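You operate a simulated robot arm through the tools that you are given. There is no shell and no other tool. Be economical: measure what you need, move in short steps, check, and stop when the job is done.

Carry out the task below with a simulated robot arm. There is one attempt and no reset: what you move stays moved.

JOB
Mix oats from the OATS box with milk in the white bowl.
Fine: about 100 ml of each; stir with the red spoon; box, jug and spoon go back.

It is judged by the outcome, as a careful person would: the job done as asked, and still so three seconds after it is handed in. It fails if anything else is knocked over, pushed out of place, dropped, spilled or broken.

ROBOT AND FRAMES
A 6-joint arm with a two-finger parallel gripper, fixed in place. Base frame: the origin is at the foot of the arm, x ahead of it, y to its left, z up; the work surface is at about z = 91. Units: cm, degrees, N and s.
With the tool pointing down near the work surface it reaches from about 24 to 66 cm from the base axis. Its first joint turns from -66.0 to 66.0 degrees. Payload 2.9 kg.
Tool frame: the origin (TCP) lies between the finger pads and is the grasp point; the fingertips stand 3 cm ahead of it; z points along the fingers, y is the line along which they close. The gripper opens to 11 cm. The fingers are 2 cm wide and 1 cm thick; the gripper's body (4.8 by 11.2 cm) begins 5.5 cm behind the TCP.
Orientation is that of the tool frame in the base frame, as [roll, pitch, yaw] about the fixed x, y, z axes, in that order (R = Rz(yaw) Ry(pitch) Rx(roll)). With the fingers straight down and closing along the base's y, the tool's x points along the base's -x, its y along +y and its z along -z.

CONTROLS
- The arm moves only by the tool play_rows. Its argument "steps" is one flat list of numbers, 7 for each row, row after row: the shift along the tool's x, y, z in cm, then the turn, a rotation vector about the tool's x, y, z in degrees, then the gripper command, from -1 (fully open) to 1 (shut), values between in proportion. In form: [x, y, z, rx, ry, rz, claw, x, y, z, rx, ry, rz, claw, ...]. A call has 1 to 12 rows; each row shifts and turns the commanded pose from where the row before left it, along the tool's axes as they then stand. Rows are played at 5 a second. More than 5 cm and 8.6 degrees between two rows, or a gripper value outside its range, and nothing of the call is played. A pose out of reach is approached as far as the arm can. The call stops where the force on the tool passes 40 N (or 10 N more than at its start, if that is more) or the arm is blocked; 0.2 s more then pass. The fingers move at their own pace (about 10.8 cm/s each) and stop on an object; they squeeze with about 22 N. The grip force told is the motor's: it shows also when the fingers shut on nothing. Time passes only in rows, and 0.2 s behind the last, so rows that do not move let the fingers close. It gives the time, the measured TCP pose, the force on the tool (base axes), the opening and the grip force at its end, in the units of the frame above (readings bear some noise).
- Cameras (640 x 400 px; columns grow to the right, rows downward): "scene" is fixed at [7.52, 42.59, 139.52]; the picture's right is [-0.80, -0.60, 0.00], its down [-0.26, 0.35, -0.90] and it looks along [0.54, -0.72, -0.44] (base axes); focal length 226 px, centre (320, 200). "wrist" rides on the gripper at [7.2, 1.7, -10.3] in the tool frame; the picture's right is [-0.23, 0.97, 0.00], its down [-0.76, -0.18, -0.62] and it looks along [-0.61, -0.14, 0.78] (tool axes); focal length 222 px, centre (320, 200). There is no depth. A picture from a camera that has moved, and an enlarged one, comes with that camera's place and axes in the base frame and with its lens.
- camera(camera): a new picture of that camera. The clock stands still meanwhile.
- close_up(camera, box): a new picture of the part [left, top, right, bottom] of that camera's present view, enlarged. The clock stands still meanwhile.
- hand_in(): hands the job in; it is judged then, once.

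Work in short steps. Places have to be worked out from the pictures, the camera data and where the tool is seen: move nearer, look again, correct. Check each grasp and each placing, and mend what went wrong. You have 120 turns and 68 pictures in all, those below and enlarged ones among them. Open the gripper and draw the arm clear of the work before you hand the job in, unless the task says otherwise; then end with one line.

The tools are called after "Request:" as name(argument=value, ...) on one line, values as JSON. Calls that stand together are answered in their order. play_rows: Moves the arm, as the interface text tells. Its arguments: {"type":"object","properties":{"steps":{"type":"array","items":{"type":"number"}}},"required":["steps"]} The other tools are called the same way: camera (camera) takes a picture; close_up (camera, box) takes an enlarged picture of a part of a camera's view; hand_in () hands the job in.

At the start:

```text
t: 0.0
ee_pos: [31.38, 4.06, 135.66]
orientation: [180.0, 0.0, -179.9]
ft_force: [0.3, 0.2, -1.1]
width: 11.01
gripper_force: 0.1
```

scene: 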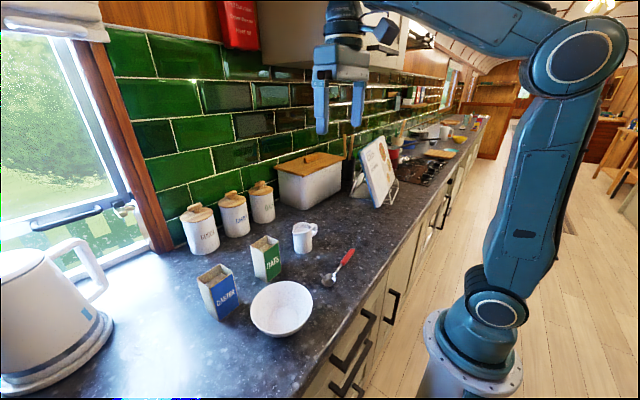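
wrist: 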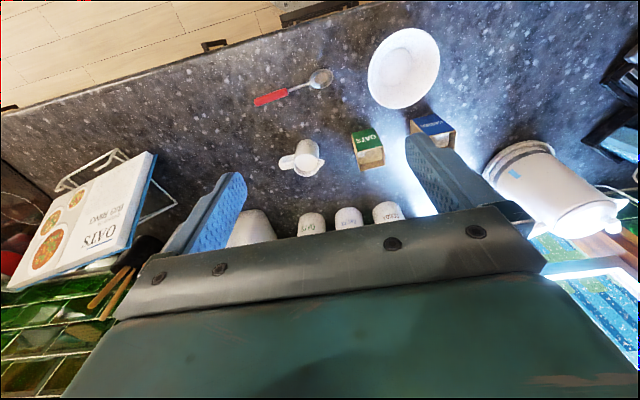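

I'll start with close-ups of the work area to see box tops, jug and spoon.

Request:
close_up(camera="scene", box=[180, 210, 372, 330])

Request:
close_up(camera="wrist", box=[240, 20, 480, 180])

```text
3.33 times, centred on (276, 270) of scene
camera zoom: at [7.52, 42.59, 139.52], right [-0.8, -0.6, 0.0], down [-0.26, 0.35, -0.9], along [0.54, -0.72, -0.44], focal length 754 px, centre (467, -33)
```

zoom: 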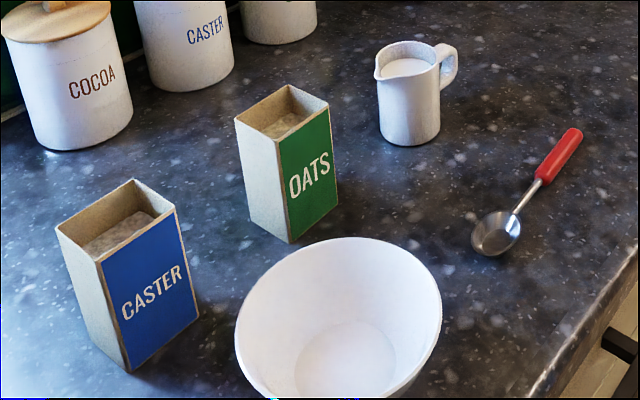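

```text
2.50 times, centred on (360, 100) of wrist
camera zoom: at [24.23, 5.75, 145.97], right [0.23, 0.97, 0.0], down [0.76, -0.18, 0.62], along [0.61, -0.14, -0.78], focal length 555 px, centre (220, 450)
```

zoom: 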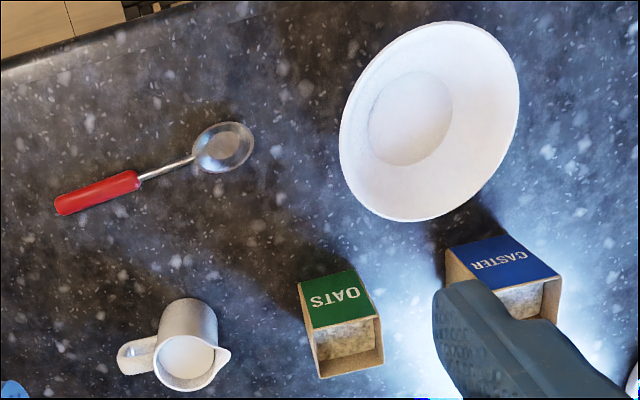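

Estimates: OATS box centre ≈(49.8,11.5), top z≈101.7; bowl ≈(34.8,20.1), rim z≈97; jug ≈(49.4,-3.8), spout toward +y; spoon along y at x≈34.5. I move above the gap between jug and box and turn the tool so the fingers close along x.

Request:
play_rows(steps=[-3.07, -0.5, 2, 0, 0, 0, -1, -3.07, -0.5, 2, 0, 0, 0, -1, -3.07, -0.5, 2, 0, 0, 0, -1, -3.07, -0.5, 2, 0, 0, 0, -1, -3.07, -0.5, 2, 0, 0, 0, -1, -3.07, -0.5, 2, 0, 0, 0, -1])

Request:
play_rows(steps=[0, 0, 0, 0, 0, 8.18, -1, 0, 0, 0, 0, 0, 8.18, -1, 0, 0, 0, 0, 0, 8.18, -1, 0, 0, 0, 0, 0, 8.18, -1, 0, 0, 0, 0, 0, 8.18, -1, 0, 0, 0, 0, 0, 8.18, -1, 0, 0, 0, 0, 0, 8.18, -1, 0, 0, 0, 0, 0, 8.18, -1, 0, 0, 0, 0, 0, 8.18, -1, 0, 0, 0, 0, 0, 8.18, -1, 0, 0, 0, 0, 0, 8.18, -1, 0, 0, 0, 0, 0, 0, -1])

Request:
camera(camera="wrist")

```text
t: 1.4
ee_pos: [49.89, 1.12, 123.71]
orientation: [-180.0, 0.2, -179.9]
ft_force: [-0.3, 0.1, -0.1]
width: 11.01
gripper_force: 0.1
```

```text
t: 4.0
ee_pos: [49.9, 1.04, 123.68]
orientation: [-180.0, 0.0, 89.9]
ft_force: [-0.1, -0.7, 0.5]
width: 10.99
gripper_force: 0.0
```

```text
63 pictures are left
camera wrist: at [51.58, 8.27, 134.01], right [0.97, -0.23, 0.0], down [-0.18, -0.76, 0.62], along [-0.14, -0.61, -0.78], focal length 222 px, centre (320, 200)
```

wrist: 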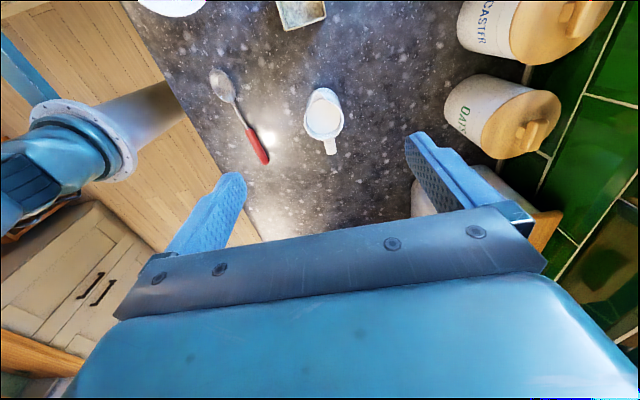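

Pose good. Now pitch the tool 60° so it points toward +y and 30° below horizontal, while backing up a bit, then look.

Request:
play_rows(steps=[0, 0, 0, 0, 8.57, 0, -1, 0, 0, 0, 0, 8.57, 0, -1, 0, 0, 0, 0, 8.57, 0, -1, 0, 0, 0, 0, 8.57, 0, -1, 0, 0, 0, 0, 8.57, 0, -1, 0, 0, 0, 0, 8.57, 0, -1, 0, 0, 0, 0, 8.58, 0, -1, 0, 0, 0, 0, 0, 0, -1])

Request:
camera(camera="wrist")

Request:
camera(camera="scene")

```text
t: 5.8
ee_pos: [49.76, 1.23, 123.79]
orientation: [179.9, -23.0, 90.0]
ft_force: [0.9, -0.1, 0.4]
width: 11.02
gripper_force: 0.0
out of reach, approached as far as the arm can: row 4, 5, 6, 7
```

```text
62 pictures are left
camera wrist: at [51.57, 3.74, 136.04], right [0.97, -0.21, -0.09], down [-0.18, -0.94, 0.28], along [-0.14, -0.26, -0.96], focal length 222 px, centre (320, 200)
```

wrist: 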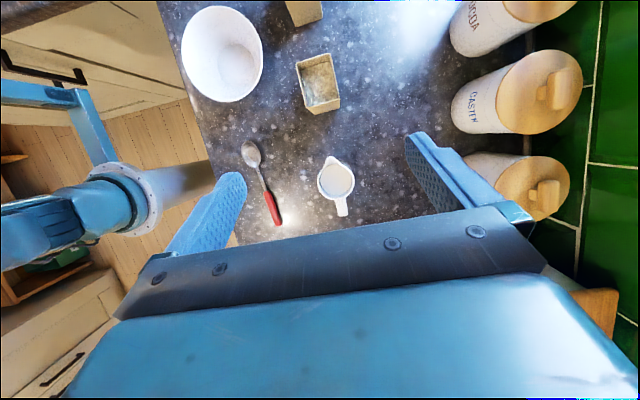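

```text
61 pictures are left
```

scene: 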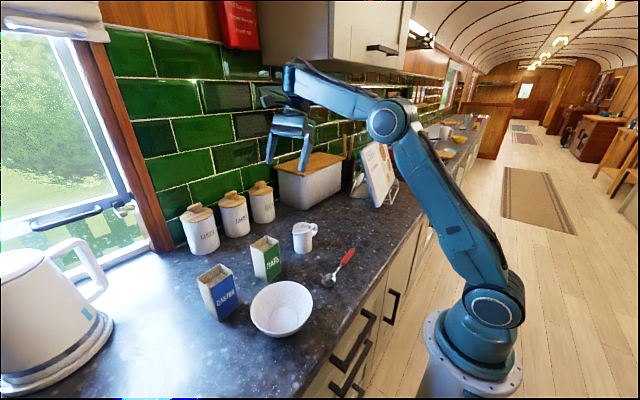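

The tilt stalled at 23°. I'll check whether it is a height/reach matter by lowering and retracting toward -x, then tilting a bit more.

Request:
play_rows(steps=[0, -4, 0, 0, 0, 0, -1, 0, -4, 0, 0, 0, 0, -1, 0, -4, 0, 0, 0, 0, -1, 0, 0, 0, 0, 4, 0, -1, 0, 0, 0, 0, 4, 0, -1, 0, 0, 0, 0, 4, 0, -1])

```text
t: 7.2
ee_pos: [38.81, 0.32, 125.61]
orientation: [-179.9, -25.2, 90.0]
ft_force: [-0.3, -0.6, 0.7]
width: 11.0
gripper_force: 0.1
out of reach, approached as far as the arm can: row 2, 3, 5, 6
```

The limit seems to be a sideways-tilt limit of the wrist. I test the opposite side while staying high.

Request:
play_rows(steps=[0, 0, 0, 0, -8.5, 0, -1, 0, 0, 0, 0, -8.5, 0, -1, 0, 0, 0, 0, -8.5, 0, -1, 0, 0, 0, 0, -8.5, 0, -1, 0, 0, 0, 0, -8.5, 0, -1, 0, 0, 0, 0, -8.5, 0, -1, 0, 0, 0, 0, -8.5, 0, -1, 0, 0, 0, 0, -8.5, 0, -1, 0, 0, 0, 0, -8.5, 0, -1])

```text
t: 9.2
ee_pos: [38.87, 1.52, 124.53]
orientation: [-175.1, 24.7, 92.0]
ft_force: [-0.1, -0.3, -0.3]
width: 11.01
gripper_force: 0.1
out of reach, approached as far as the arm can: row 3, 4, 5, 7, 8, 9
```

Sideways tilt is limited to about ±25°, so I'll work with the tool pitching in the arm's own plane (pointing outward). I level the tool again.

Request:
play_rows(steps=[0, 0, 0, 0, 8.2, 0, -1, 0, 0, 0, 0, 8.2, 0, -1, 0, 0, 0, 0, 8.2, 0, -1, 0, 0, 0, 0, 0, 0, -1])

```text
t: 10.2
ee_pos: [38.87, 1.69, 124.59]
orientation: [-175.5, 1.8, 90.0]
ft_force: [0.6, -0.8, -0.3]
width: 11.0
gripper_force: 0.1
```

Now turn another 90° about the tool axis, so the camera side faces outward (it will be on top when the tool pitches outward).

Request:
play_rows(steps=[0, 0, 0, -4.5, -1.8, 8, -1, 0, 0, 0, 0, 0, 8.2, -1, 0, 0, 0, 0, 0, 8.2, -1, 0, 0, 0, 0, 0, 8.2, -1, 0, 0, 0, 0, 0, 8.2, -1, 0, 0, 0, 0, 0, 8.2, -1, 0, 0, 0, 0, 0, 8.2, -1, 0, 0, 0, 0, 0, 8.2, -1, 0, 0, 0, 0, 0, 8.2, -1, 0, 0, 0, 0, 0, 8.2, -1, 0, 0, 0, 0, 0, 8.2, -1, 0, 0, 0, 0, 0, 0, -1])

```text
refused: row 1 steps farther than a row can; nothing moved
```

Request:
play_rows(steps=[0, 0, 0, -4.5, -1.8, 0, -1, 0, 0, 0, 0, 0, 8.2, -1, 0, 0, 0, 0, 0, 8.2, -1, 0, 0, 0, 0, 0, 8.2, -1, 0, 0, 0, 0, 0, 8.2, -1, 0, 0, 0, 0, 0, 8.2, -1, 0, 0, 0, 0, 0, 8.2, -1, 0, 0, 0, 0, 0, 8.2, -1, 0, 0, 0, 0, 0, 8.2, -1, 0, 0, 0, 0, 0, 8.2, -1, 0, 0, 0, 0, 0, 8.2, -1, 0, 0, 0, 0, 0, 8.0, -1])

```text
t: 12.8
ee_pos: [39.21, 0.32, 126.21]
orientation: [-179.6, -0.6, -0.1]
ft_force: [-0.4, 1.2, 0.0]
width: 10.98
gripper_force: 0.1
out of reach, approached as far as the arm can: row 5, 6, 7, 8, 9, 10, 11, 12
```

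It got there. Now pitch outward 60° about tool y and see whether this is reachable.

Request:
play_rows(steps=[0, 0, 0, 0, 8, 0, -1, 0, 0, 0, 0, 8, 0, -1, 0, 0, 0, 0, 8, 0, -1, 0, 0, 0, 0, 8, 0, -1, 0, 0, 0, 0, 8, 0, -1, 0, 0, 0, 0, 8, 0, -1, 0, 0, 0, 0, 8, 0, -1, 0, 0, 0, 0, 0, 0, -1])

Request:
camera(camera="scene")

```text
t: 14.6
ee_pos: [38.84, -1.61, 130.33]
orientation: [168.4, -55.1, 10.0]
ft_force: [0.9, 0.1, -1.0]
width: 11.02
gripper_force: 0.0
out of reach, approached as far as the arm can: row 3, 4, 5, 6, 7
```

```text
60 pictures are left
```

scene: 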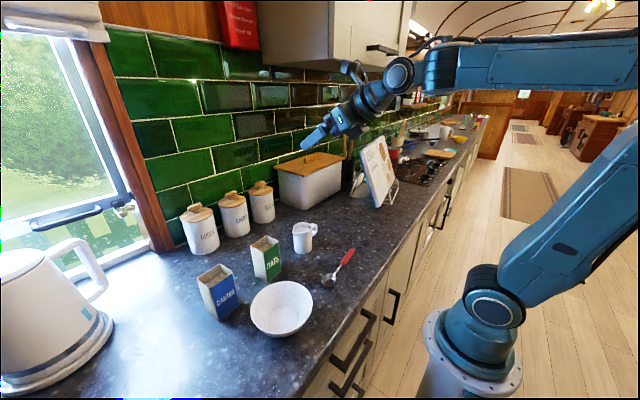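

Pointing outward near the robot is folded out; pointing inward should suit the bowl (radius 40). I undo the pitch and the 180° turn, then test an inward pitch above the bowl.

Request:
play_rows(steps=[0, 0, 0, 0, -8, 0, -1, 0, 0, 0, 0, -8, 0, -1, 0, 0, 0, 0, -8, 0, -1, 0, 0, 0, 0, -8, 0, -1, 0, 0, 0, 0, -8, 0, -1, 0, 0, 0, 0, -8, 0, -1, 0, 0, 0, 0, -6.5, 0, -1, 3, 0, 2, 0, 0, 0, -1, 3, 0, 2, 0, 0, 0, -1])

Request:
play_rows(steps=[0, 0, 0, 0, 0, -8.2, -1, 0, 0, 0, 0, 0, -8.2, -1, 0, 0, 0, 0, 0, -8.2, -1, 0, 0, 0, 0, 0, -8.2, -1, 0, 0, 0, 0, 0, -8.2, -1, 0, 0, 0, 0, 0, -8.2, -1, 0, 0, 0, 0, 0, -8.2, -1, 0, 0, 0, 0, 0, -8.2, -1, 0, 0, 0, 0, 0, -8.2, -1, 0, 0, 0, 0, 0, -8.2, -1, 0, 0, 0, 0, 0, -8.2, -1])

Request:
play_rows(steps=[0, 0, 0, 0, 0, -8.2, -1, 0, 0, 0, 0, 0, -8.2, -1, 0, 0, 0, 0, 0, -8.2, -1, 0, 0, 0, 0, 0, -8.2, -1, 0, 0, 0, 0, 0, -8.2, -1, 0, 0, 0, 0, 0, -8.2, -1, 0, 0, 0, 0, 0, -8.2, -1, 0, 0, 0, 0, 0, -8.2, -1, 0, 0, 0, 0, 0, -8.2, -1, 0, 0, 0, 0, 0, -8.2, -1, 0, 0, 0, 0, 0, -8.2, -1])

```text
t: 16.6
ee_pos: [43.07, 3.48, 120.16]
orientation: [175.1, -1.1, 0.1]
ft_force: [0.1, -0.6, 0.8]
width: 10.99
gripper_force: 0.0
out of reach, approached as far as the arm can: row 6, 7
```

```text
t: 19.0
ee_pos: [43.04, 3.55, 120.15]
orientation: [178.8, 5.0, 90.5]
ft_force: [-0.1, 0.3, 0.3]
width: 11.02
gripper_force: 0.1
```

```text
t: 21.4
ee_pos: [43.17, 3.5, 120.19]
orientation: [-175.0, 1.1, -179.3]
ft_force: [-0.8, 0.1, -0.1]
width: 11.04
gripper_force: 0.0
```

Small residual tilt corrected; now move above the bowl, yaw to its azimuth and test inward pitch of 64°.

Request:
play_rows(steps=[0, 0, 0, 5, 1.1, 0, -1, 2.75, 3.75, 0.5, 0, 0, 0, -1, 2.75, 3.75, 0.5, 0, 0, 0, -1, 2.75, 3.75, 0.5, 0, 0, 0, -1, 2.75, 3.75, 0.5, 0, 0, 0, -1, 0, 0, 0, 0, 0, -7.5, -1, 0, 0, 0, 0, 0, -7.5, -1, 0, 0, 0, 0, 0, -7.5, -1, 0, 0, 0, 0, 0, -7.5, -1])

Request:
play_rows(steps=[0, 0, 0, 0, 8, 0, -1, 0, 0, 0, 0, 8, 0, -1, 0, 0, 0, 0, 8, 0, -1, 0, 0, 0, 0, 8, 0, -1, 0, 0, 0, 0, 8, 0, -1, 0, 0, 0, 0, 8, 0, -1, 0, 0, 0, 0, 8, 0, -1, 0, 0, 0, 0, 8, 0, -1, 0, 0, 0, 0, 0, 0, -1])

Request:
camera(camera="scene")

Request:
camera(camera="wrist")

```text
t: 23.4
ee_pos: [32.3, 17.67, 115.55]
orientation: [-171.3, -5.0, -149.8]
ft_force: [-0.8, -0.4, -0.3]
width: 10.99
gripper_force: 0.0
out of reach, approached as far as the arm can: row 1
```

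```text
t: 25.4
ee_pos: [30.09, 17.98, 106.82]
orientation: [-176.0, -49.1, -156.7]
ft_force: [-0.1, -0.4, 0.1]
width: 10.95
gripper_force: 0.0
out of reach, approached as far as the arm can: row 2, 3, 4, 5, 6, 7
```

```text
59 pictures are left
```

scene: 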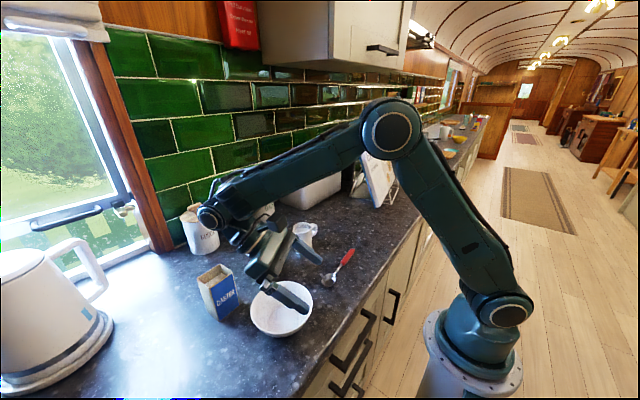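

```text
58 pictures are left
camera wrist: at [31.86, 21.29, 119.05], right [-0.3, 0.93, -0.22], down [0.95, 0.26, -0.16], along [-0.09, -0.25, -0.96], focal length 222 px, centre (320, 200)
```

wrist: 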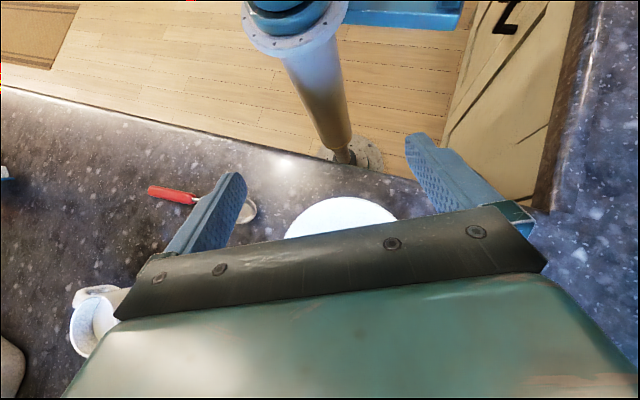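

Inward pitch reaches ~49° at the bowl, which suffices if I grasp the box with the tool pitched ~60° outward (total tilt ~110°). I level the tool, rise, and go back toward the box approach point.

Request:
play_rows(steps=[0, 0, -1, 0, -8, 0, -1, 0, 0, -1, 0, -8, 0, -1, 0, 0, -1, 0, -8, 0, -1, 0, 0, -1, 0, -8, 0, -1, 0, 0, -1, 0, -8, 0, -1, 0, 0, -1, 0, -8, 0, -1, 0, 0, 0, 0, 0, 7.5, -1, 0, 0, 0, 0, 0, 7.5, -1, 0, 0, 0, 0, 0, 7.5, -1, 0, 0, 0, 0, 0, 0, -1])

```text
t: 27.6
ee_pos: [32.49, 19.47, 111.88]
orientation: [-177.2, 0.0, -176.2]
ft_force: [-1.1, 0.5, 0.6]
width: 11.01
gripper_force: 0.0
```

Level well; now straighten yaw/roll and move above the box at z≈118, then pitch outward 60°.

Request:
play_rows(steps=[0, 0, 0, 2.8, 0, 3.8, -1, -3.46, -1.6, -1.2, 0, 0, 0, -1, -3.46, -1.6, -1.2, 0, 0, 0, -1, -3.46, -1.6, -1.2, 0, 0, 0, -1, -3.46, -1.6, -1.2, 0, 0, 0, -1, -3.46, -1.6, -1.2, 0, 0, 0, -1])

Request:
play_rows(steps=[0, 0, 0, 0, -7.5, 0, -1, 0, 0, 0, 0, -7.5, 0, -1, 0, 0, 0, 0, -7.5, 0, -1, 0, 0, 0, 0, -7.5, 0, -1, 0, 0, 0, 0, -7.5, 0, -1, 0, 0, 0, 0, -7.5, 0, -1, 0, 0, 0, 0, -7.5, 0, -1, 0, 0, 0, 0, -7.5, 0, -1, 0, 0, 0, 0, 0, 0, -1])

Request:
camera(camera="wrist")

Request:
camera(camera="scene")

```text
t: 29.0
ee_pos: [46.38, 13.37, 117.37]
orientation: [-174.6, 0.3, -179.8]
ft_force: [-0.4, 0.4, -0.2]
width: 10.99
gripper_force: 0.0
out of reach, approached as far as the arm can: row 6
```

```text
t: 31.0
ee_pos: [46.27, 13.61, 117.41]
orientation: [-168.9, 59.9, -170.2]
ft_force: [0.5, 0.3, 0.1]
width: 10.99
gripper_force: 0.1
```

```text
57 pictures are left
camera wrist: at [33.69, 14.92, 116.09], right [0.11, 0.99, 0.1], down [-0.16, -0.08, 0.98], along [0.98, -0.13, 0.15], focal length 222 px, centre (320, 200)
```

wrist: 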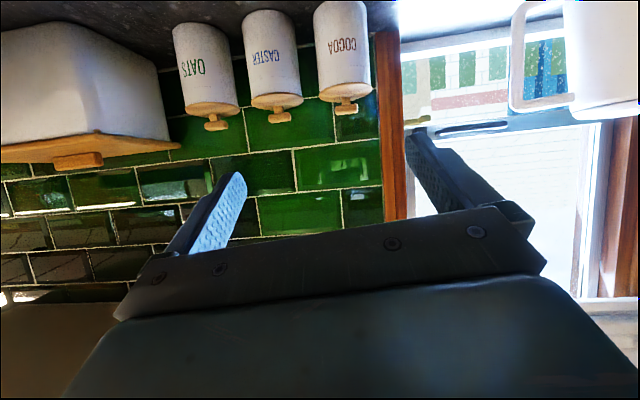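

```text
56 pictures are left
```

scene: 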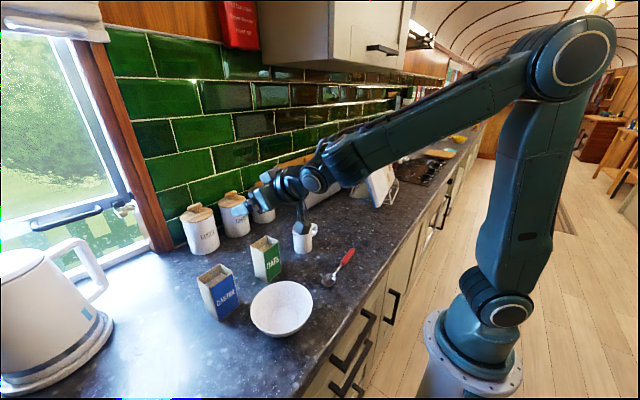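

Tool is pitched 60° as wanted. I correct the heading (box is turned ≈4°) and level the finger line.

Request:
play_rows(steps=[0, 0, 0, -6.05, -0.7, 2.9, -1, 0, 0, 0, 0, 0, 0, -1])

```text
t: 31.6
ee_pos: [46.35, 13.32, 117.33]
orientation: [-180.0, 60.8, -176.0]
ft_force: [-1.0, 0.4, 0.5]
width: 11.01
gripper_force: 0.1
```

Orientation is exact. Move to just above the box (49.85, 11.45, 106).

Request:
play_rows(steps=[2.74, -0.71, 2.81, 0, 0, 0, -1, 2.74, -0.71, 2.81, 0, 0, 0, -1, 2.74, -0.71, 2.81, 0, 0, 0, -1, 0, 0, 0, 0, 0, 0, -1])

Request:
close_up(camera="scene", box=[180, 180, 372, 300])

Request:
camera(camera="wrist")

```text
t: 32.6
ee_pos: [49.63, 11.55, 106.13]
orientation: [-179.9, 60.6, -176.1]
ft_force: [-0.2, 0.0, 0.1]
width: 11.0
gripper_force: 0.0
```

```text
3.33 times, centred on (276, 240) of scene
camera zoom: at [7.52, 42.59, 139.52], right [-0.8, -0.6, 0.0], down [-0.26, 0.35, -0.9], along [0.54, -0.72, -0.44], focal length 754 px, centre (467, 67)
```

zoom: 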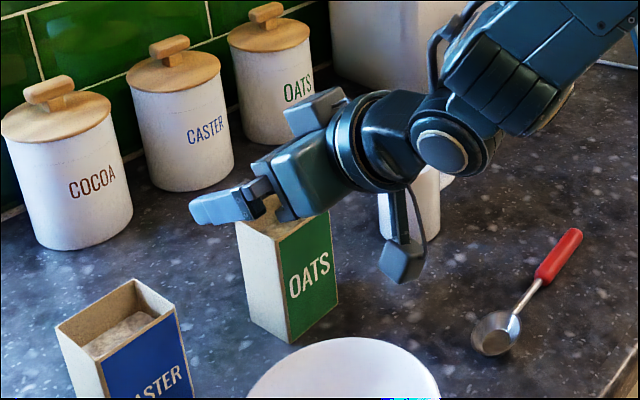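

```text
54 pictures are left
camera wrist: at [37.03, 12.29, 104.94], right [0.04, 0.98, 0.2], down [-0.16, -0.19, 0.97], along [0.99, -0.07, 0.15], focal length 222 px, centre (320, 200)
```

wrist: 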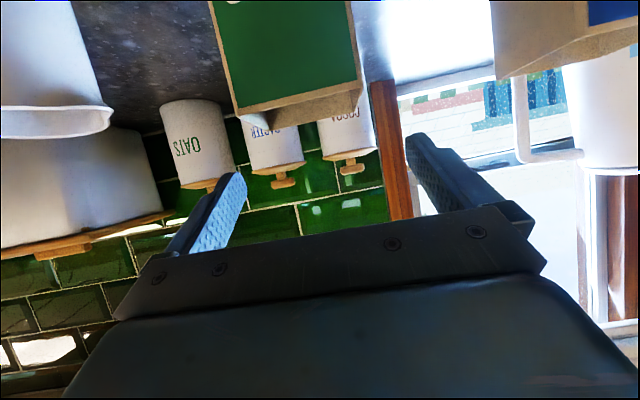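

The view confirms the box lies between the fingers, but the camera pod would pass near the bowl rim. I reduce pitch to 56°, heading to ~1°, and descend to z≈99.5.

Request:
play_rows(steps=[0, 0, 0, 2.6, 4.6, 1.46, -1, 0, 0, 0, 0, 0, 0, -1, 1.34, -0.03, 0.97, 0, 0, 0, -1, 1.34, -0.03, 0.97, 0, 0, 0, -1, 1.34, -0.03, 0.97, 0, 0, 0, -1])

Request:
camera(camera="wrist")

Request:
close_up(camera="scene", box=[212, 200, 372, 300])

```text
t: 33.8
ee_pos: [49.77, 11.46, 101.19]
orientation: [-179.7, 56.2, -178.8]
ft_force: [0.4, 0.2, -0.1]
width: 11.0
gripper_force: 0.0
```

```text
53 pictures are left
camera wrist: at [37.17, 12.89, 101.0], right [0.11, 0.98, 0.19], down [-0.09, -0.18, 0.98], along [0.99, -0.13, 0.07], focal length 222 px, centre (320, 200)
```

wrist: 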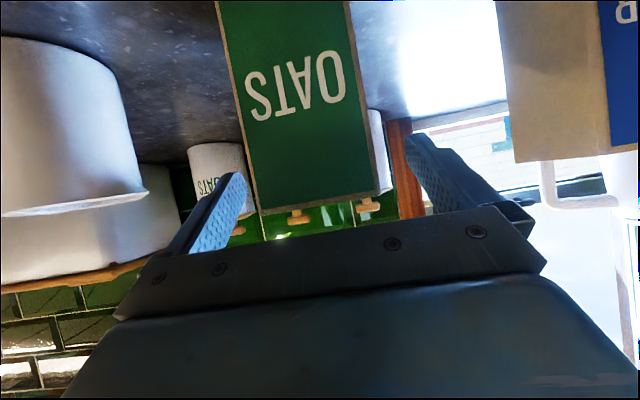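

```text
4.00 times, centred on (292, 250) of scene
camera zoom: at [7.52, 42.59, 139.52], right [-0.8, -0.6, 0.0], down [-0.26, 0.35, -0.9], along [0.54, -0.72, -0.44], focal length 905 px, centre (432, 0)
```

zoom: 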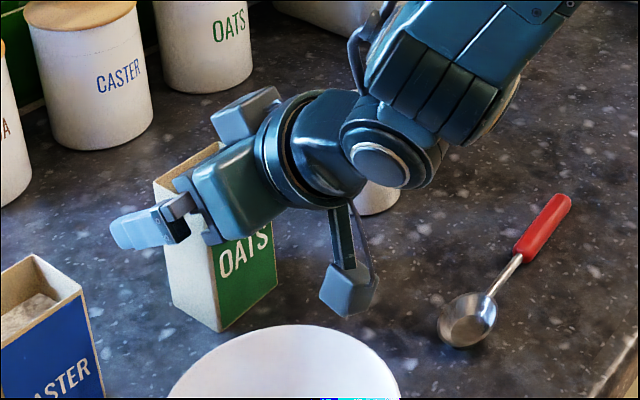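

Box is centred between the fingers and the pod is clear. Descend 1.7 cm and close.

Request:
play_rows(steps=[0.7, 0, 0.48, 0, 0, 0, -1, 0.7, 0, 0.48, 0, 0, 0, -1, 0, 0, 0, 0, 0, 0, -0.3, 0, 0, 0, 0, 0, 0, 0.2, 0, 0, 0, 0, 0, 0, 1, 0, 0, 0, 0, 0, 0, 1, 0, 0, 0, 0, 0, 0, 1])

Request:
camera(camera="wrist")

```text
t: 35.4
ee_pos: [49.91, 11.45, 99.62]
orientation: [-179.5, 56.1, -178.7]
ft_force: [0.3, -0.2, 0.0]
width: 5.99
gripper_force: 22.5
```

```text
51 pictures are left
camera wrist: at [37.29, 12.89, 99.26], right [0.11, 0.98, 0.19], down [-0.09, -0.18, 0.98], along [0.99, -0.13, 0.07], focal length 222 px, centre (320, 200)
```

wrist: 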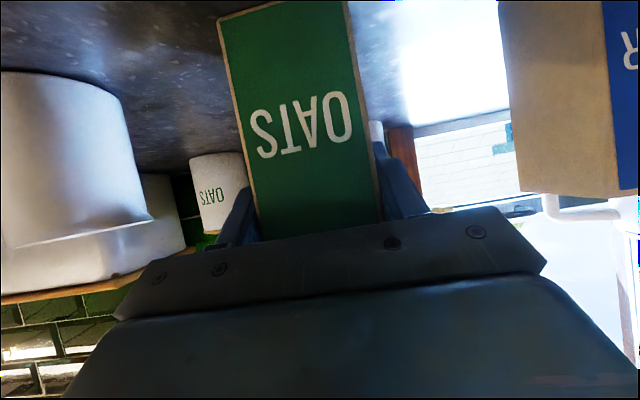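

Grasp holds (width 6.0). Lift 9 cm straight up and read the weight.

Request:
play_rows(steps=[-1.25, 0, -0.84, 0, 0, 0, 1, -2.49, 0, -1.68, 0, 0, 0, 1, -2.49, 0, -1.68, 0, 0, 0, 1, -1.25, 0, -0.84, 0, 0, 0, 1, 0, 0, 0, 0, 0, 0, 1])

Request:
play_rows(steps=[0, 0, 0, 0, 0, 0, 1])

Request:
play_rows(steps=[0, 0, 0, 0, 0, 0, 1])

Request:
close_up(camera="scene", box=[180, 160, 372, 280])

```text
t: 36.6
ee_pos: [49.98, 11.58, 108.66]
orientation: [-179.6, 56.1, -178.8]
ft_force: [0.7, -0.6, -1.3]
width: 5.98
gripper_force: 21.8
```

```text
t: 37.0
ee_pos: [50.02, 11.48, 108.56]
orientation: [-179.6, 56.2, -178.7]
ft_force: [-0.3, -0.6, -2.0]
width: 5.97
gripper_force: 22.0
```

```text
t: 37.4
ee_pos: [49.95, 11.43, 108.49]
orientation: [-179.6, 56.2, -178.8]
ft_force: [0.3, 0.1, -1.8]
width: 5.99
gripper_force: 22.4
```

```text
3.33 times, centred on (276, 220) of scene
camera zoom: at [7.52, 42.59, 139.52], right [-0.8, -0.6, 0.0], down [-0.26, 0.35, -0.9], along [0.54, -0.72, -0.44], focal length 754 px, centre (467, 133)
```

zoom: 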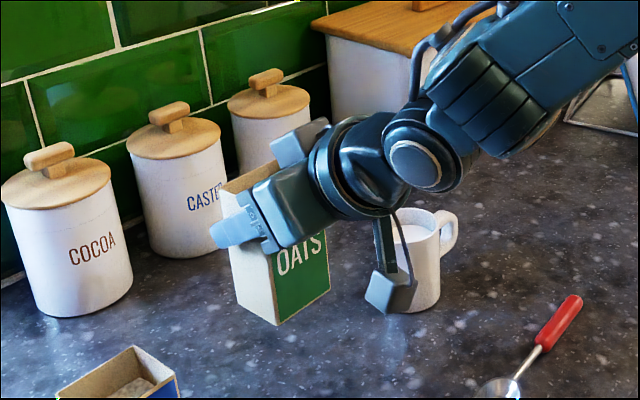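

Held weight ≈1.7 N. Lift slightly more, and reduce the pitch to 30° (box tilts only 26°), then check.

Request:
play_rows(steps=[-0.8, 0, -0.6, 0, 6.5, 0, 1, -0.75, 0, -0.66, 0, 6.5, 0, 1, -0.68, 0, -0.73, 0, 6.5, 0, 1, -0.6, 0, -0.8, 0, 6.5, 0, 1, 0, 0, 0, 0, 0, 0, 1])

Request:
close_up(camera="wrist", box=[160, 0, 480, 200])

```text
t: 38.6
ee_pos: [49.88, 11.34, 112.72]
orientation: [-179.9, 30.1, -179.0]
ft_force: [0.0, -0.2, -2.9]
width: 5.99
gripper_force: 22.1
```

```text
2.00 times, centred on (320, 100) of wrist
camera zoom: at [38.4, 12.84, 117.86], right [0.18, 0.98, 0.11], down [0.35, -0.17, 0.92], along [0.92, -0.13, -0.37], focal length 444 px, centre (320, 400)
```

zoom: 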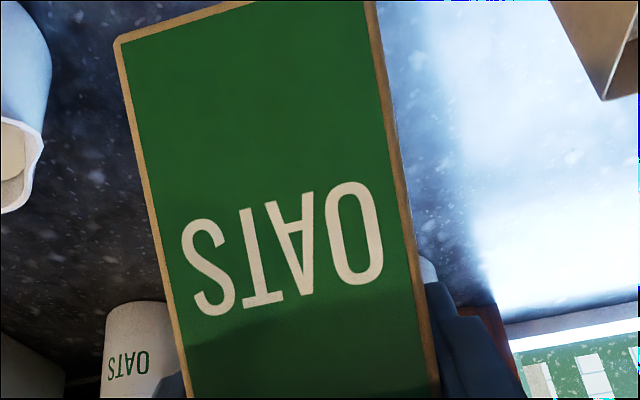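

Box secure. Now swing heading to 31° (radial at the bowl) and carry the box over the bowl at z≈113.

Request:
play_rows(steps=[0, 0, 0, -3.75, 0, -6.5, 1, 0, 0, 0, -3.75, 0, -6.5, 1, 0, 0, 0, -3.75, 0, -6.5, 1, 0, 0, 0, -3.75, 0, -6.5, 1, 0, 0, 0, 0, 0, 0, 1])

Request:
play_rows(steps=[1, 1.6, -0.6, 0, 0, 0, 1, 1.87, 3.11, -1.15, 0, 0, 0, 1, 1.87, 3.11, -1.15, 0, 0, 0, 1, 1.87, 3.11, -1.15, 0, 0, 0, 1, 1.87, 3.11, -1.15, 0, 0, 0, 1, 0.87, 1.5, -0.55, 0, 0, 0, 1, 0, 0, 0, 0, 0, 0, 1])

Request:
camera(camera="scene")

```text
t: 39.8
ee_pos: [49.81, 11.51, 112.64]
orientation: [-179.7, 30.0, -148.8]
ft_force: [-0.5, -0.2, -2.4]
width: 5.99
gripper_force: 22.3
```

```text
t: 41.4
ee_pos: [32.46, 19.26, 112.84]
orientation: [-179.7, 30.0, -148.9]
ft_force: [0.1, 1.2, -1.4]
width: 5.97
gripper_force: 21.9
```

```text
48 pictures are left
```

scene: 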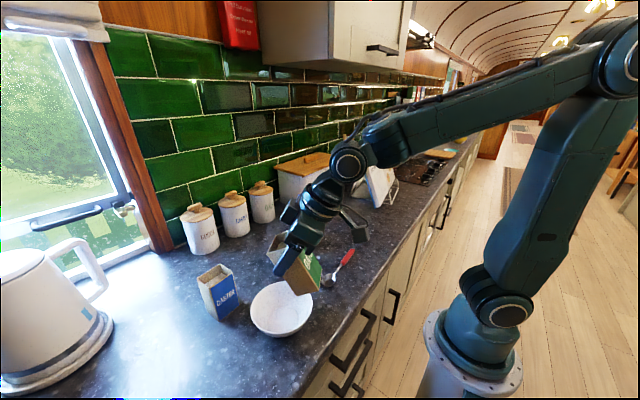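

Box is over the bowl without spilling. Tilt on by 42° while lowering ~5 cm, then look.

Request:
play_rows(steps=[0.4, 0, 0.8, 0, 7, 0, 1, 0.3, 0, 0.85, 0, 7, 0, 1, 0.2, 0, 0.9, 0, 7, 0, 1, 0.1, 0, 0.9, 0, 7, 0, 1, 0, 0, 0.9, 0, 7, 0, 1, -0.1, 0, 0.9, 0, 7, 0, 1, 0, 0, 0, 0, 0, 0, 1])

Request:
close_up(camera="scene", box=[196, 220, 356, 320])

Request:
camera(camera="wrist")

```text
t: 43.0
ee_pos: [32.71, 19.23, 107.45]
orientation: [-179.8, -12.0, -149.1]
ft_force: [-0.3, 0.0, -1.1]
width: 6.0
gripper_force: 22.2
```

```text
4.00 times, centred on (276, 270) of scene
camera zoom: at [7.52, 42.59, 139.52], right [-0.8, -0.6, 0.0], down [-0.26, 0.35, -0.9], along [0.54, -0.72, -0.44], focal length 905 px, centre (496, -80)
```

zoom: 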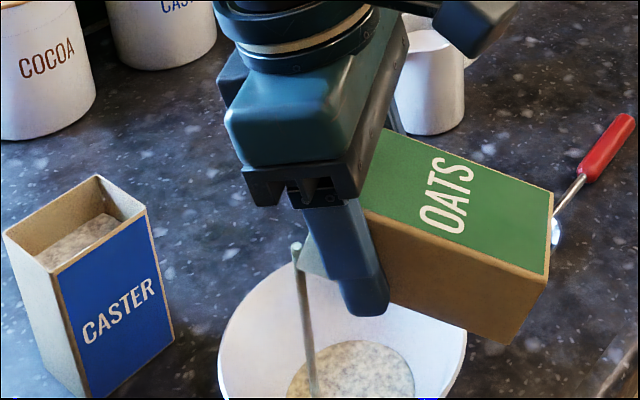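

```text
46 pictures are left
camera wrist: at [27.61, 18.14, 119.0], right [-0.31, 0.95, -0.05], down [0.84, 0.3, 0.45], along [0.44, 0.1, -0.89], focal length 222 px, centre (320, 200)
```

wrist: 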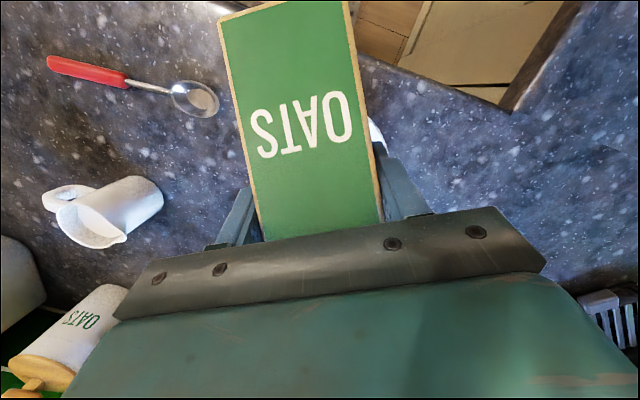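

At 68° tilt a stream is already flowing into the bowl. Hold 0.6 s and check again.

Request:
play_rows(steps=[0, 0, 0, 0, 0, 0, 1, 0, 0, 0, 0, 0, 0, 1])

Request:
close_up(camera="scene", box=[212, 250, 340, 350])

```text
t: 43.6
ee_pos: [32.76, 19.17, 107.43]
orientation: [-179.7, -11.9, -149.1]
ft_force: [-0.4, -0.2, -1.7]
width: 5.98
gripper_force: 21.9
```

```text
4.00 times, centred on (276, 300) of scene
camera zoom: at [7.52, 42.59, 139.52], right [-0.8, -0.6, 0.0], down [-0.26, 0.35, -0.9], along [0.54, -0.72, -0.44], focal length 905 px, centre (496, -200)
```

zoom: 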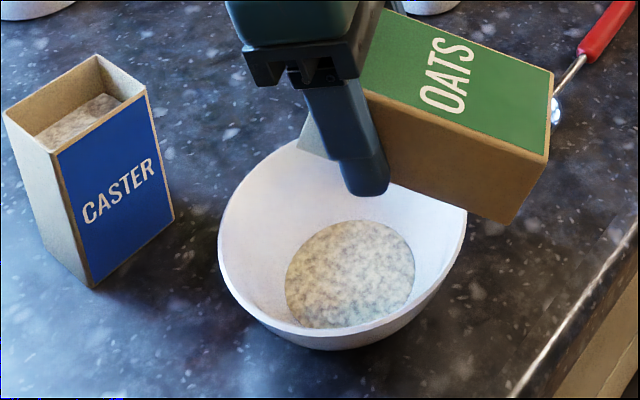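

Flow stopped at this tilt; only a thin layer (~20 ml) is in. Target disc width is ≈165 px at this zoom. Tilt 8° more and wait.

Request:
play_rows(steps=[0, 0, 0, 0, 4, 0, 1, 0, 0, 0, 0, 4, 0, 1, 0, 0, 0, 0, 0, 0, 1, 0, 0, 0, 0, 0, 0, 1, 0, 0, 0, 0, 0, 0, 1])

Request:
close_up(camera="scene", box=[212, 250, 340, 350])

```text
t: 44.8
ee_pos: [32.69, 19.27, 107.4]
orientation: [-179.7, -19.9, -149.2]
ft_force: [0.0, 0.6, -1.7]
width: 5.97
gripper_force: 21.9
```

```text
4.00 times, centred on (276, 300) of scene
camera zoom: at [7.52, 42.59, 139.52], right [-0.8, -0.6, 0.0], down [-0.26, 0.35, -0.9], along [0.54, -0.72, -0.44], focal length 905 px, centre (496, -200)
```

zoom: 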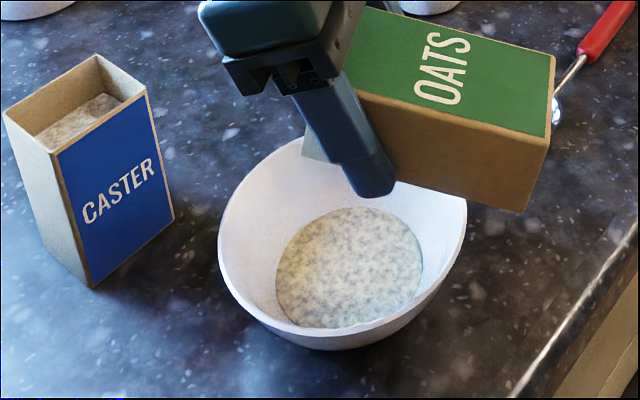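

Disc now 147 px (~50 ml). Tilt 5° more and wait.

Request:
play_rows(steps=[0, 0, 0, 0, 2.5, 0, 1, 0, 0, 0, 0, 2.5, 0, 1, 0, 0, 0, 0, 0, 0, 1, 0, 0, 0, 0, 0, 0, 1, 0, 0, 0, 0, 0, 0, 1])

Request:
close_up(camera="scene", box=[212, 250, 340, 350])

```text
t: 46.0
ee_pos: [32.69, 19.32, 107.38]
orientation: [-179.8, -25.0, -149.2]
ft_force: [-0.6, 0.9, -0.1]
width: 5.99
gripper_force: 22.4
```

```text
4.00 times, centred on (276, 300) of scene
camera zoom: at [7.52, 42.59, 139.52], right [-0.8, -0.6, 0.0], down [-0.26, 0.35, -0.9], along [0.54, -0.72, -0.44], focal length 905 px, centre (496, -200)
```

zoom: 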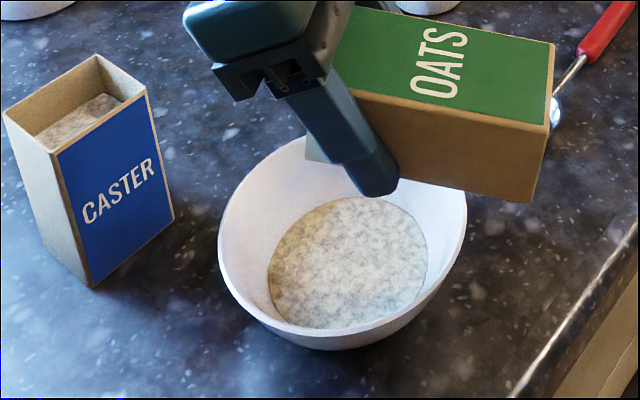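

Disc ≈161 px (~85–90 ml). One more 1.5° nudge, wait, then check.

Request:
play_rows(steps=[0, 0, 0, 0, 1.6, 0, 1, 0, 0, 0, 0, 0, 0, 1, 0, 0, 0, 0, 0, 0, 1, 0, 0, 0, 0, 0, 0, 1])

Request:
close_up(camera="scene", box=[212, 250, 340, 350])

```text
t: 47.0
ee_pos: [32.68, 19.3, 107.31]
orientation: [-179.7, -26.6, -149.1]
ft_force: [-0.4, -0.4, -1.2]
width: 5.99
gripper_force: 21.3
```

```text
4.00 times, centred on (276, 300) of scene
camera zoom: at [7.52, 42.59, 139.52], right [-0.8, -0.6, 0.0], down [-0.26, 0.35, -0.9], along [0.54, -0.72, -0.44], focal length 905 px, centre (496, -200)
```

zoom: 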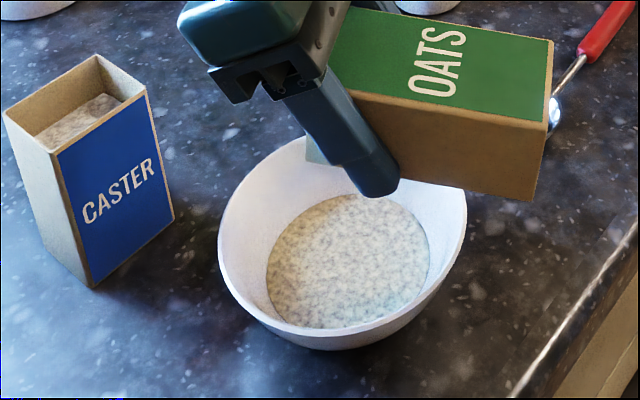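

Disc ≈165 px ≈100 ml. Tilt the box back upright over the bowl while rising.

Request:
play_rows(steps=[0, 0, 0, 0, -8, 0, 1, 0, 0, 0, 0, -8, 0, 1, 0, 0, -0.9, 0, -7, 0, 1, 0, 0, -0.9, 0, -7, 0, 1, -0.1, 0, -0.9, 0, -7, 0, 1, -0.2, 0, -0.9, 0, -7, 0, 1, -0.3, 0, -0.9, 0, -7, 0, 1, -0.4, 0, -0.8, 0, -6, 0, 1, 0, 0, 0, 0, 0, 0, 1])

Request:
camera(camera="scene")

```text
t: 49.0
ee_pos: [33.09, 19.45, 112.73]
orientation: [-179.7, 30.5, -148.9]
ft_force: [-0.6, 1.1, -0.5]
width: 5.96
gripper_force: 21.6
```

```text
41 pictures are left
```

scene: 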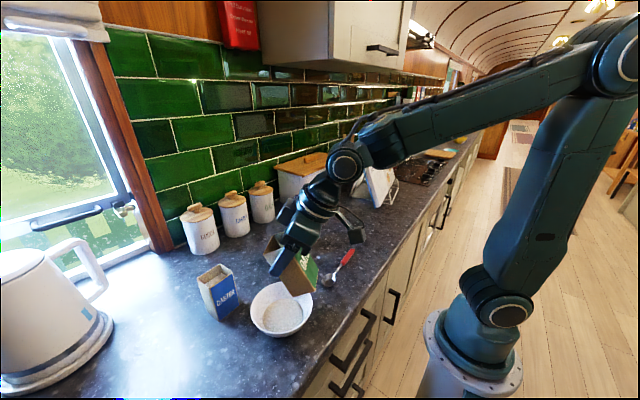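

Carry it back above its original spot, restoring heading.

Request:
play_rows(steps=[-0.9, -1.55, 0.52, 0, 0, 0, 1, -1.78, -3.1, 1.03, 0, 0, 0, 1, -1.78, -3.1, 1.03, 0, 0, 0, 1, -1.78, -3.1, 1.03, 0, 0, 0, 1, -1.78, -3.1, 1.03, 0, 0, 0, 1, -0.89, -1.55, 0.51, 0, 0, 0, 1, 0, 0, 0, 3.75, 0, 6.5, 1, 0, 0, 0, 3.75, 0, 6.5, 1, 0, 0, 0, 3.75, 0, 6.5, 1, 0, 0, 0, 3.75, 0, 6.5, 1, 0, 0, 0, 0, 0, 0, 1])

Request:
play_rows(steps=[0, 0, 0, 0, -6.4, 0, 1, 0, 0, 0, 0, -6.4, 0, 1, 0, 0, 0, 0, -6.4, 0, 1, 0, 0, 0, 0, -6.4, 0, 1, 0, 0, 0, 0, 0, 0, 1])

```text
t: 51.4
ee_pos: [49.74, 11.38, 112.91]
orientation: [-180.0, 30.5, -179.2]
ft_force: [0.2, 0.1, -1.4]
width: 5.96
gripper_force: 21.5
```

```text
t: 52.6
ee_pos: [49.8, 11.56, 112.98]
orientation: [-180.0, 56.1, -179.1]
ft_force: [0.2, 0.7, -1.2]
width: 5.99
gripper_force: 21.9
```

Aligned. Lower to just above the counter (TCP ≈100.3).

Request:
play_rows(steps=[2.16, -0.02, 1.45, 0, 0, 0, 1, 2.16, -0.02, 1.47, 0, 0, 0, 1, 2.16, -0.02, 1.47, 0, 0, 0, 1, 2.16, -0.02, 1.47, 0, 0, 0, 1, 1.25, 0, 0.84, 0, 0, 0, 1, 0.62, 0, 0.42, 0, 0, 0, 1, 0, 0, 0, 0, 0, 0, 1])

Request:
play_rows(steps=[0.2, 0, 0.13, 0, 0, 0, 1, 0.2, 0, 0.13, 0, 0, 0, 1, 0, 0, 0, 0, 0, 0, 1])

```text
t: 54.2
ee_pos: [49.69, 11.3, 100.2]
orientation: [180.0, 56.1, -179.2]
ft_force: [-0.4, 0.2, -0.8]
width: 5.98
gripper_force: 22.0
```

```text
t: 55.0
ee_pos: [49.85, 11.35, 99.71]
orientation: [-180.0, 56.1, -179.1]
ft_force: [0.0, 0.3, -0.8]
width: 5.98
gripper_force: 22.5
```

Request:
play_rows(steps=[0.12, 0, 0.08, 0, 0, 0, 1, 0.12, 0, 0.08, 0, 0, 0, 1, 0, 0, 0, 0, 0, 0, 1])

Request:
close_up(camera="scene", box=[212, 200, 372, 300])

```text
t: 55.8
ee_pos: [49.75, 11.46, 99.41]
orientation: [180.0, 56.4, -179.1]
ft_force: [-2.9, -0.4, 9.9]
width: 5.98
gripper_force: 21.7
```

```text
4.00 times, centred on (292, 250) of scene
camera zoom: at [7.49, 42.59, 139.52], right [-0.8, -0.6, 0.0], down [-0.26, 0.35, -0.9], along [0.54, -0.72, -0.44], focal length 905 px, centre (432, 0)
```

zoom: 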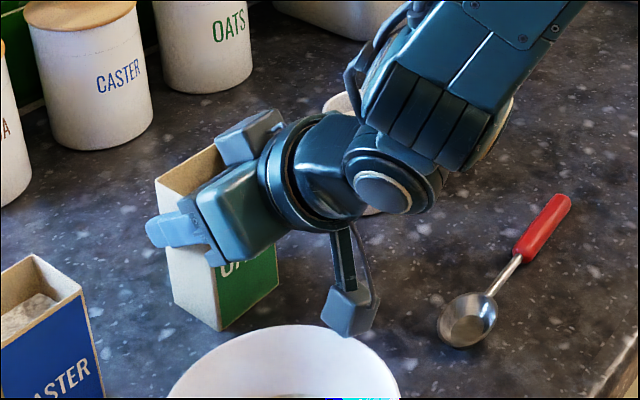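

Contact felt (10 N up); box stands at its former place. Back off a hair, open, and rise straight up.

Request:
play_rows(steps=[-0.1, 0, -0.07, 0, 0, 0, 1, 0, 0, 0, 0, 0, 0, 0, 0, 0, 0, 0, 0, 0, -0.4, 0, 0, 0, 0, 0, 0, -1, 0, 0, 0, 0, 0, 0, -1, -0.83, 0, -0.56, 0, 0, 0, -1, -2.5, 0, -1.68, 0, 0, 0, -1, -2.5, 0, -1.68, 0, 0, 0, -1, -2.5, 0, -1.68, 0, 0, 0, -1, -2.5, 0, -1.68, 0, 0, 0, -1, -2.5, 0, -1.68, 0, 0, 0, -1])

Request:
close_up(camera="scene", box=[180, 210, 372, 330])

```text
t: 58.2
ee_pos: [49.8, 11.48, 115.79]
orientation: [-179.9, 56.1, -179.1]
ft_force: [0.1, -1.2, 1.1]
width: 10.99
gripper_force: 0.0
```

```text
3.33 times, centred on (276, 270) of scene
camera zoom: at [7.52, 42.59, 139.52], right [-0.8, -0.6, 0.0], down [-0.26, 0.35, -0.9], along [0.54, -0.72, -0.44], focal length 754 px, centre (467, -33)
```

zoom: 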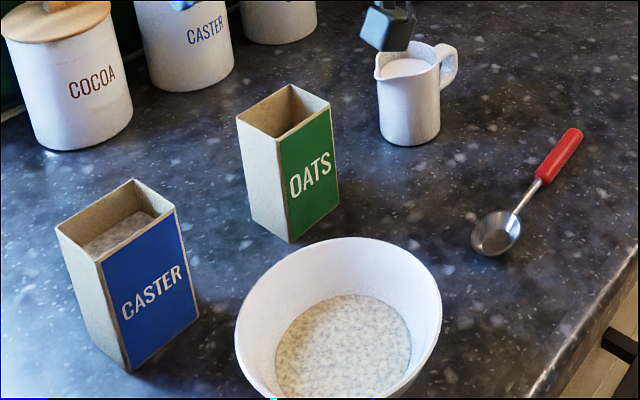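

Box is back in place. Next the jug: level the tool, move over the jug and turn −90° so the tool's x points away from the spout.

Request:
play_rows(steps=[0, 0, 0, 0, 8, 0, -1, 0, 0, 0, 0, 8, 0, -1, 0, 0, 0, 0, 8, 0, -1, 0, 0, 0, 0, 8, 0, -1, 0, 0, 0, 0, 8, 0, -1, 0, 0, 0, 0, 8, 0, -1, 0, 0, 0, 0, 8.1, 0, -1, 0, -4, 0, 0, 0, 0, -1, 0, -4, 0, 0, 0, 0, -1, 0, -4, 0, 0, 0, 0, -1, 0, -3.2, 0, 0, 0, 0, -1])

Request:
play_rows(steps=[0, 0, 0, 0, 0, -8.2, -1, 0, 0, 0, 0, 0, -8.2, -1, 0, 0, 0, 0, 0, -8.2, -1, 0, 0, 0, 0, 0, -8.2, -1, 0, 0, 0, 0, 0, -8.2, -1, 0, 0, 0, 0, 0, -8.2, -1, 0, 0, 0, 0, 0, -8.2, -1, 0, 0, 0, 0, 0, -8.2, -1, 0, 0, 0, 0, 0, -8.2, -1, 0, 0, 0, 0, 0, -8.2, -1, 0, 0, 0, 0, 0, -8.0, -1])

Request:
camera(camera="wrist")

```text
t: 60.6
ee_pos: [50.06, -3.82, 115.53]
orientation: [-180.0, 0.0, -179.1]
ft_force: [0.2, -0.8, 0.6]
width: 11.01
gripper_force: 0.0
```

```text
t: 63.0
ee_pos: [50.12, -3.81, 115.64]
orientation: [180.0, 0.1, -88.9]
ft_force: [-0.7, -0.9, 0.2]
width: 11.02
gripper_force: 0.1
```

```text
38 pictures are left
camera wrist: at [48.48, -11.18, 126.03], right [-0.98, 0.21, 0.0], down [0.16, 0.76, 0.62], along [0.13, 0.61, -0.78], focal length 222 px, centre (320, 200)
```

wrist: 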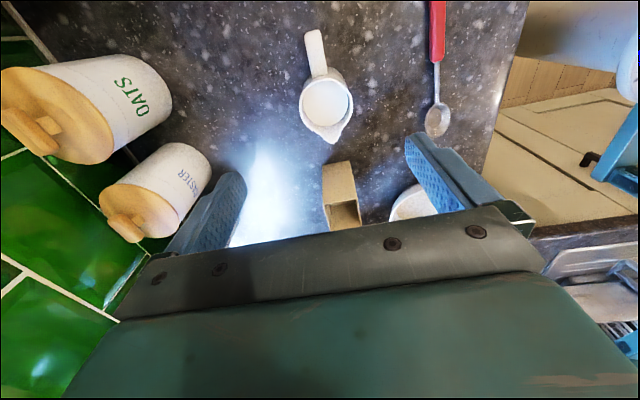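

Jug centre ≈(49.35,−3.85), spout along +y, handle along −y. Tilt the tool 20° (coming from the handle side), then shift to x=49.35.

Request:
play_rows(steps=[0, 0, 0, 0, -6.67, 0, -1, 0, 0, 0, 0, -6.67, 0, -1, 0, 0, 0, 0, -6.67, 0, -1, 0, 0.7, 0, 0, 0, 0, -1, 0, 0, 0, 0, 0, 0, -1])

```text
t: 64.2
ee_pos: [50.01, -3.16, 114.76]
orientation: [-178.7, 15.3, -88.9]
ft_force: [0.1, 0.5, -0.5]
width: 11.01
gripper_force: 0.1
out of reach, approached as far as the arm can: row 1, 2, 3
```

Tilt is limited to 15° here, too little for pouring 100 ml. New plan: grasp the jug straight from above, turn it 90° in place (spout to +x), then regrasp with an in-plane outward pitch. Level and centre over the jug, going to z≈105.

Request:
play_rows(steps=[0, 0, 0, 0, 7.6, 0, -1, 0, 0, 0, 0, 7.7, 0, -1, 0.34, 0.34, 3, 0, 0, 0, -1, 0.34, 0.33, 3, 0, 0, 0, -1, 0, 0, 3, 0, 0, 0, -1, 0, 0, 0, 0, 0, 0, -1])

Request:
camera(camera="wrist")

Request:
close_up(camera="scene", box=[228, 190, 356, 270])

```text
t: 65.6
ee_pos: [49.57, -3.62, 105.85]
orientation: [-178.6, -0.1, -89.3]
ft_force: [-0.5, 0.1, 0.2]
width: 11.0
gripper_force: 0.1
```

```text
37 pictures are left
camera wrist: at [47.74, -10.96, 116.13], right [-0.98, 0.22, -0.02], down [0.15, 0.76, 0.63], along [0.15, 0.61, -0.78], focal length 222 px, centre (320, 200)
```

wrist: 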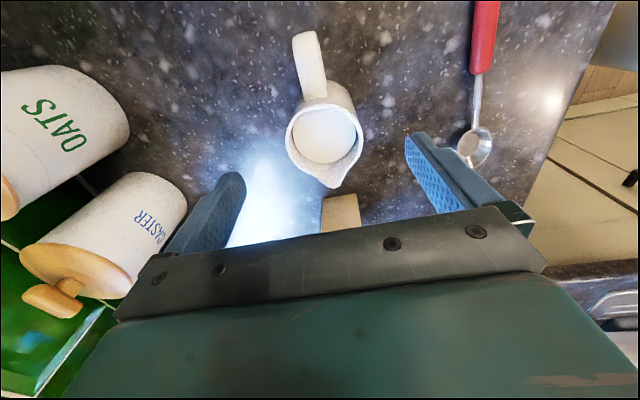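

```text
5.00 times, centred on (292, 230) of scene
camera zoom: at [7.52, 42.59, 139.52], right [-0.8, -0.6, 0.0], down [-0.26, 0.35, -0.9], along [0.54, -0.72, -0.44], focal length 1132 px, centre (460, 50)
```

zoom: 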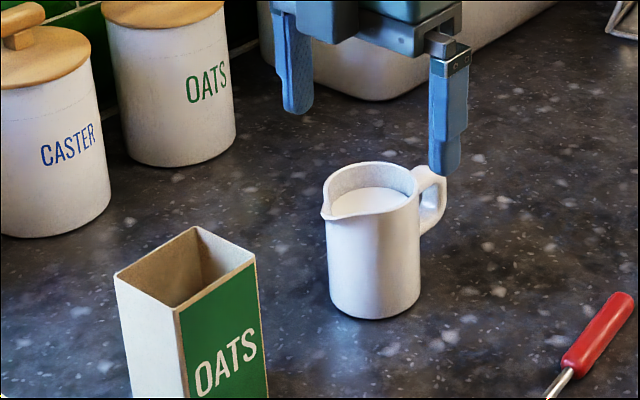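

Jug opening at ≈(49.3,−4.0). Adjust, descend to z≈96.5 and close gently.

Request:
play_rows(steps=[0.19, 0.14, 2.5, 0, 0, 0, -1, 0.19, 0.13, 2.5, 0, 0, 0, -1, 0, 0, 2.5, 0, 0, 0, -1, 0, 0, 1.8, 0, 0, 0, -1, 0, 0, 0, 0, 0, 0, -1])

Request:
camera(camera="wrist")

```text
t: 66.8
ee_pos: [49.7, -4.26, 96.58]
orientation: [-178.7, -0.1, -89.3]
ft_force: [0.2, 0.3, -0.6]
width: 11.0
gripper_force: 0.0
```

```text
35 pictures are left
camera wrist: at [47.81, -11.45, 106.83], right [-0.98, 0.21, -0.02], down [0.15, 0.76, 0.63], along [0.15, 0.61, -0.78], focal length 222 px, centre (320, 200)
```

wrist: 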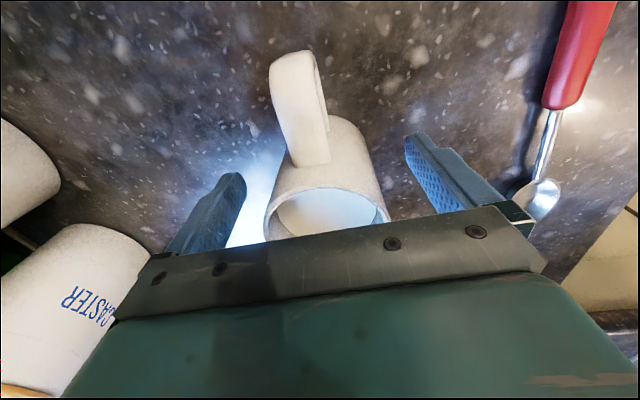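

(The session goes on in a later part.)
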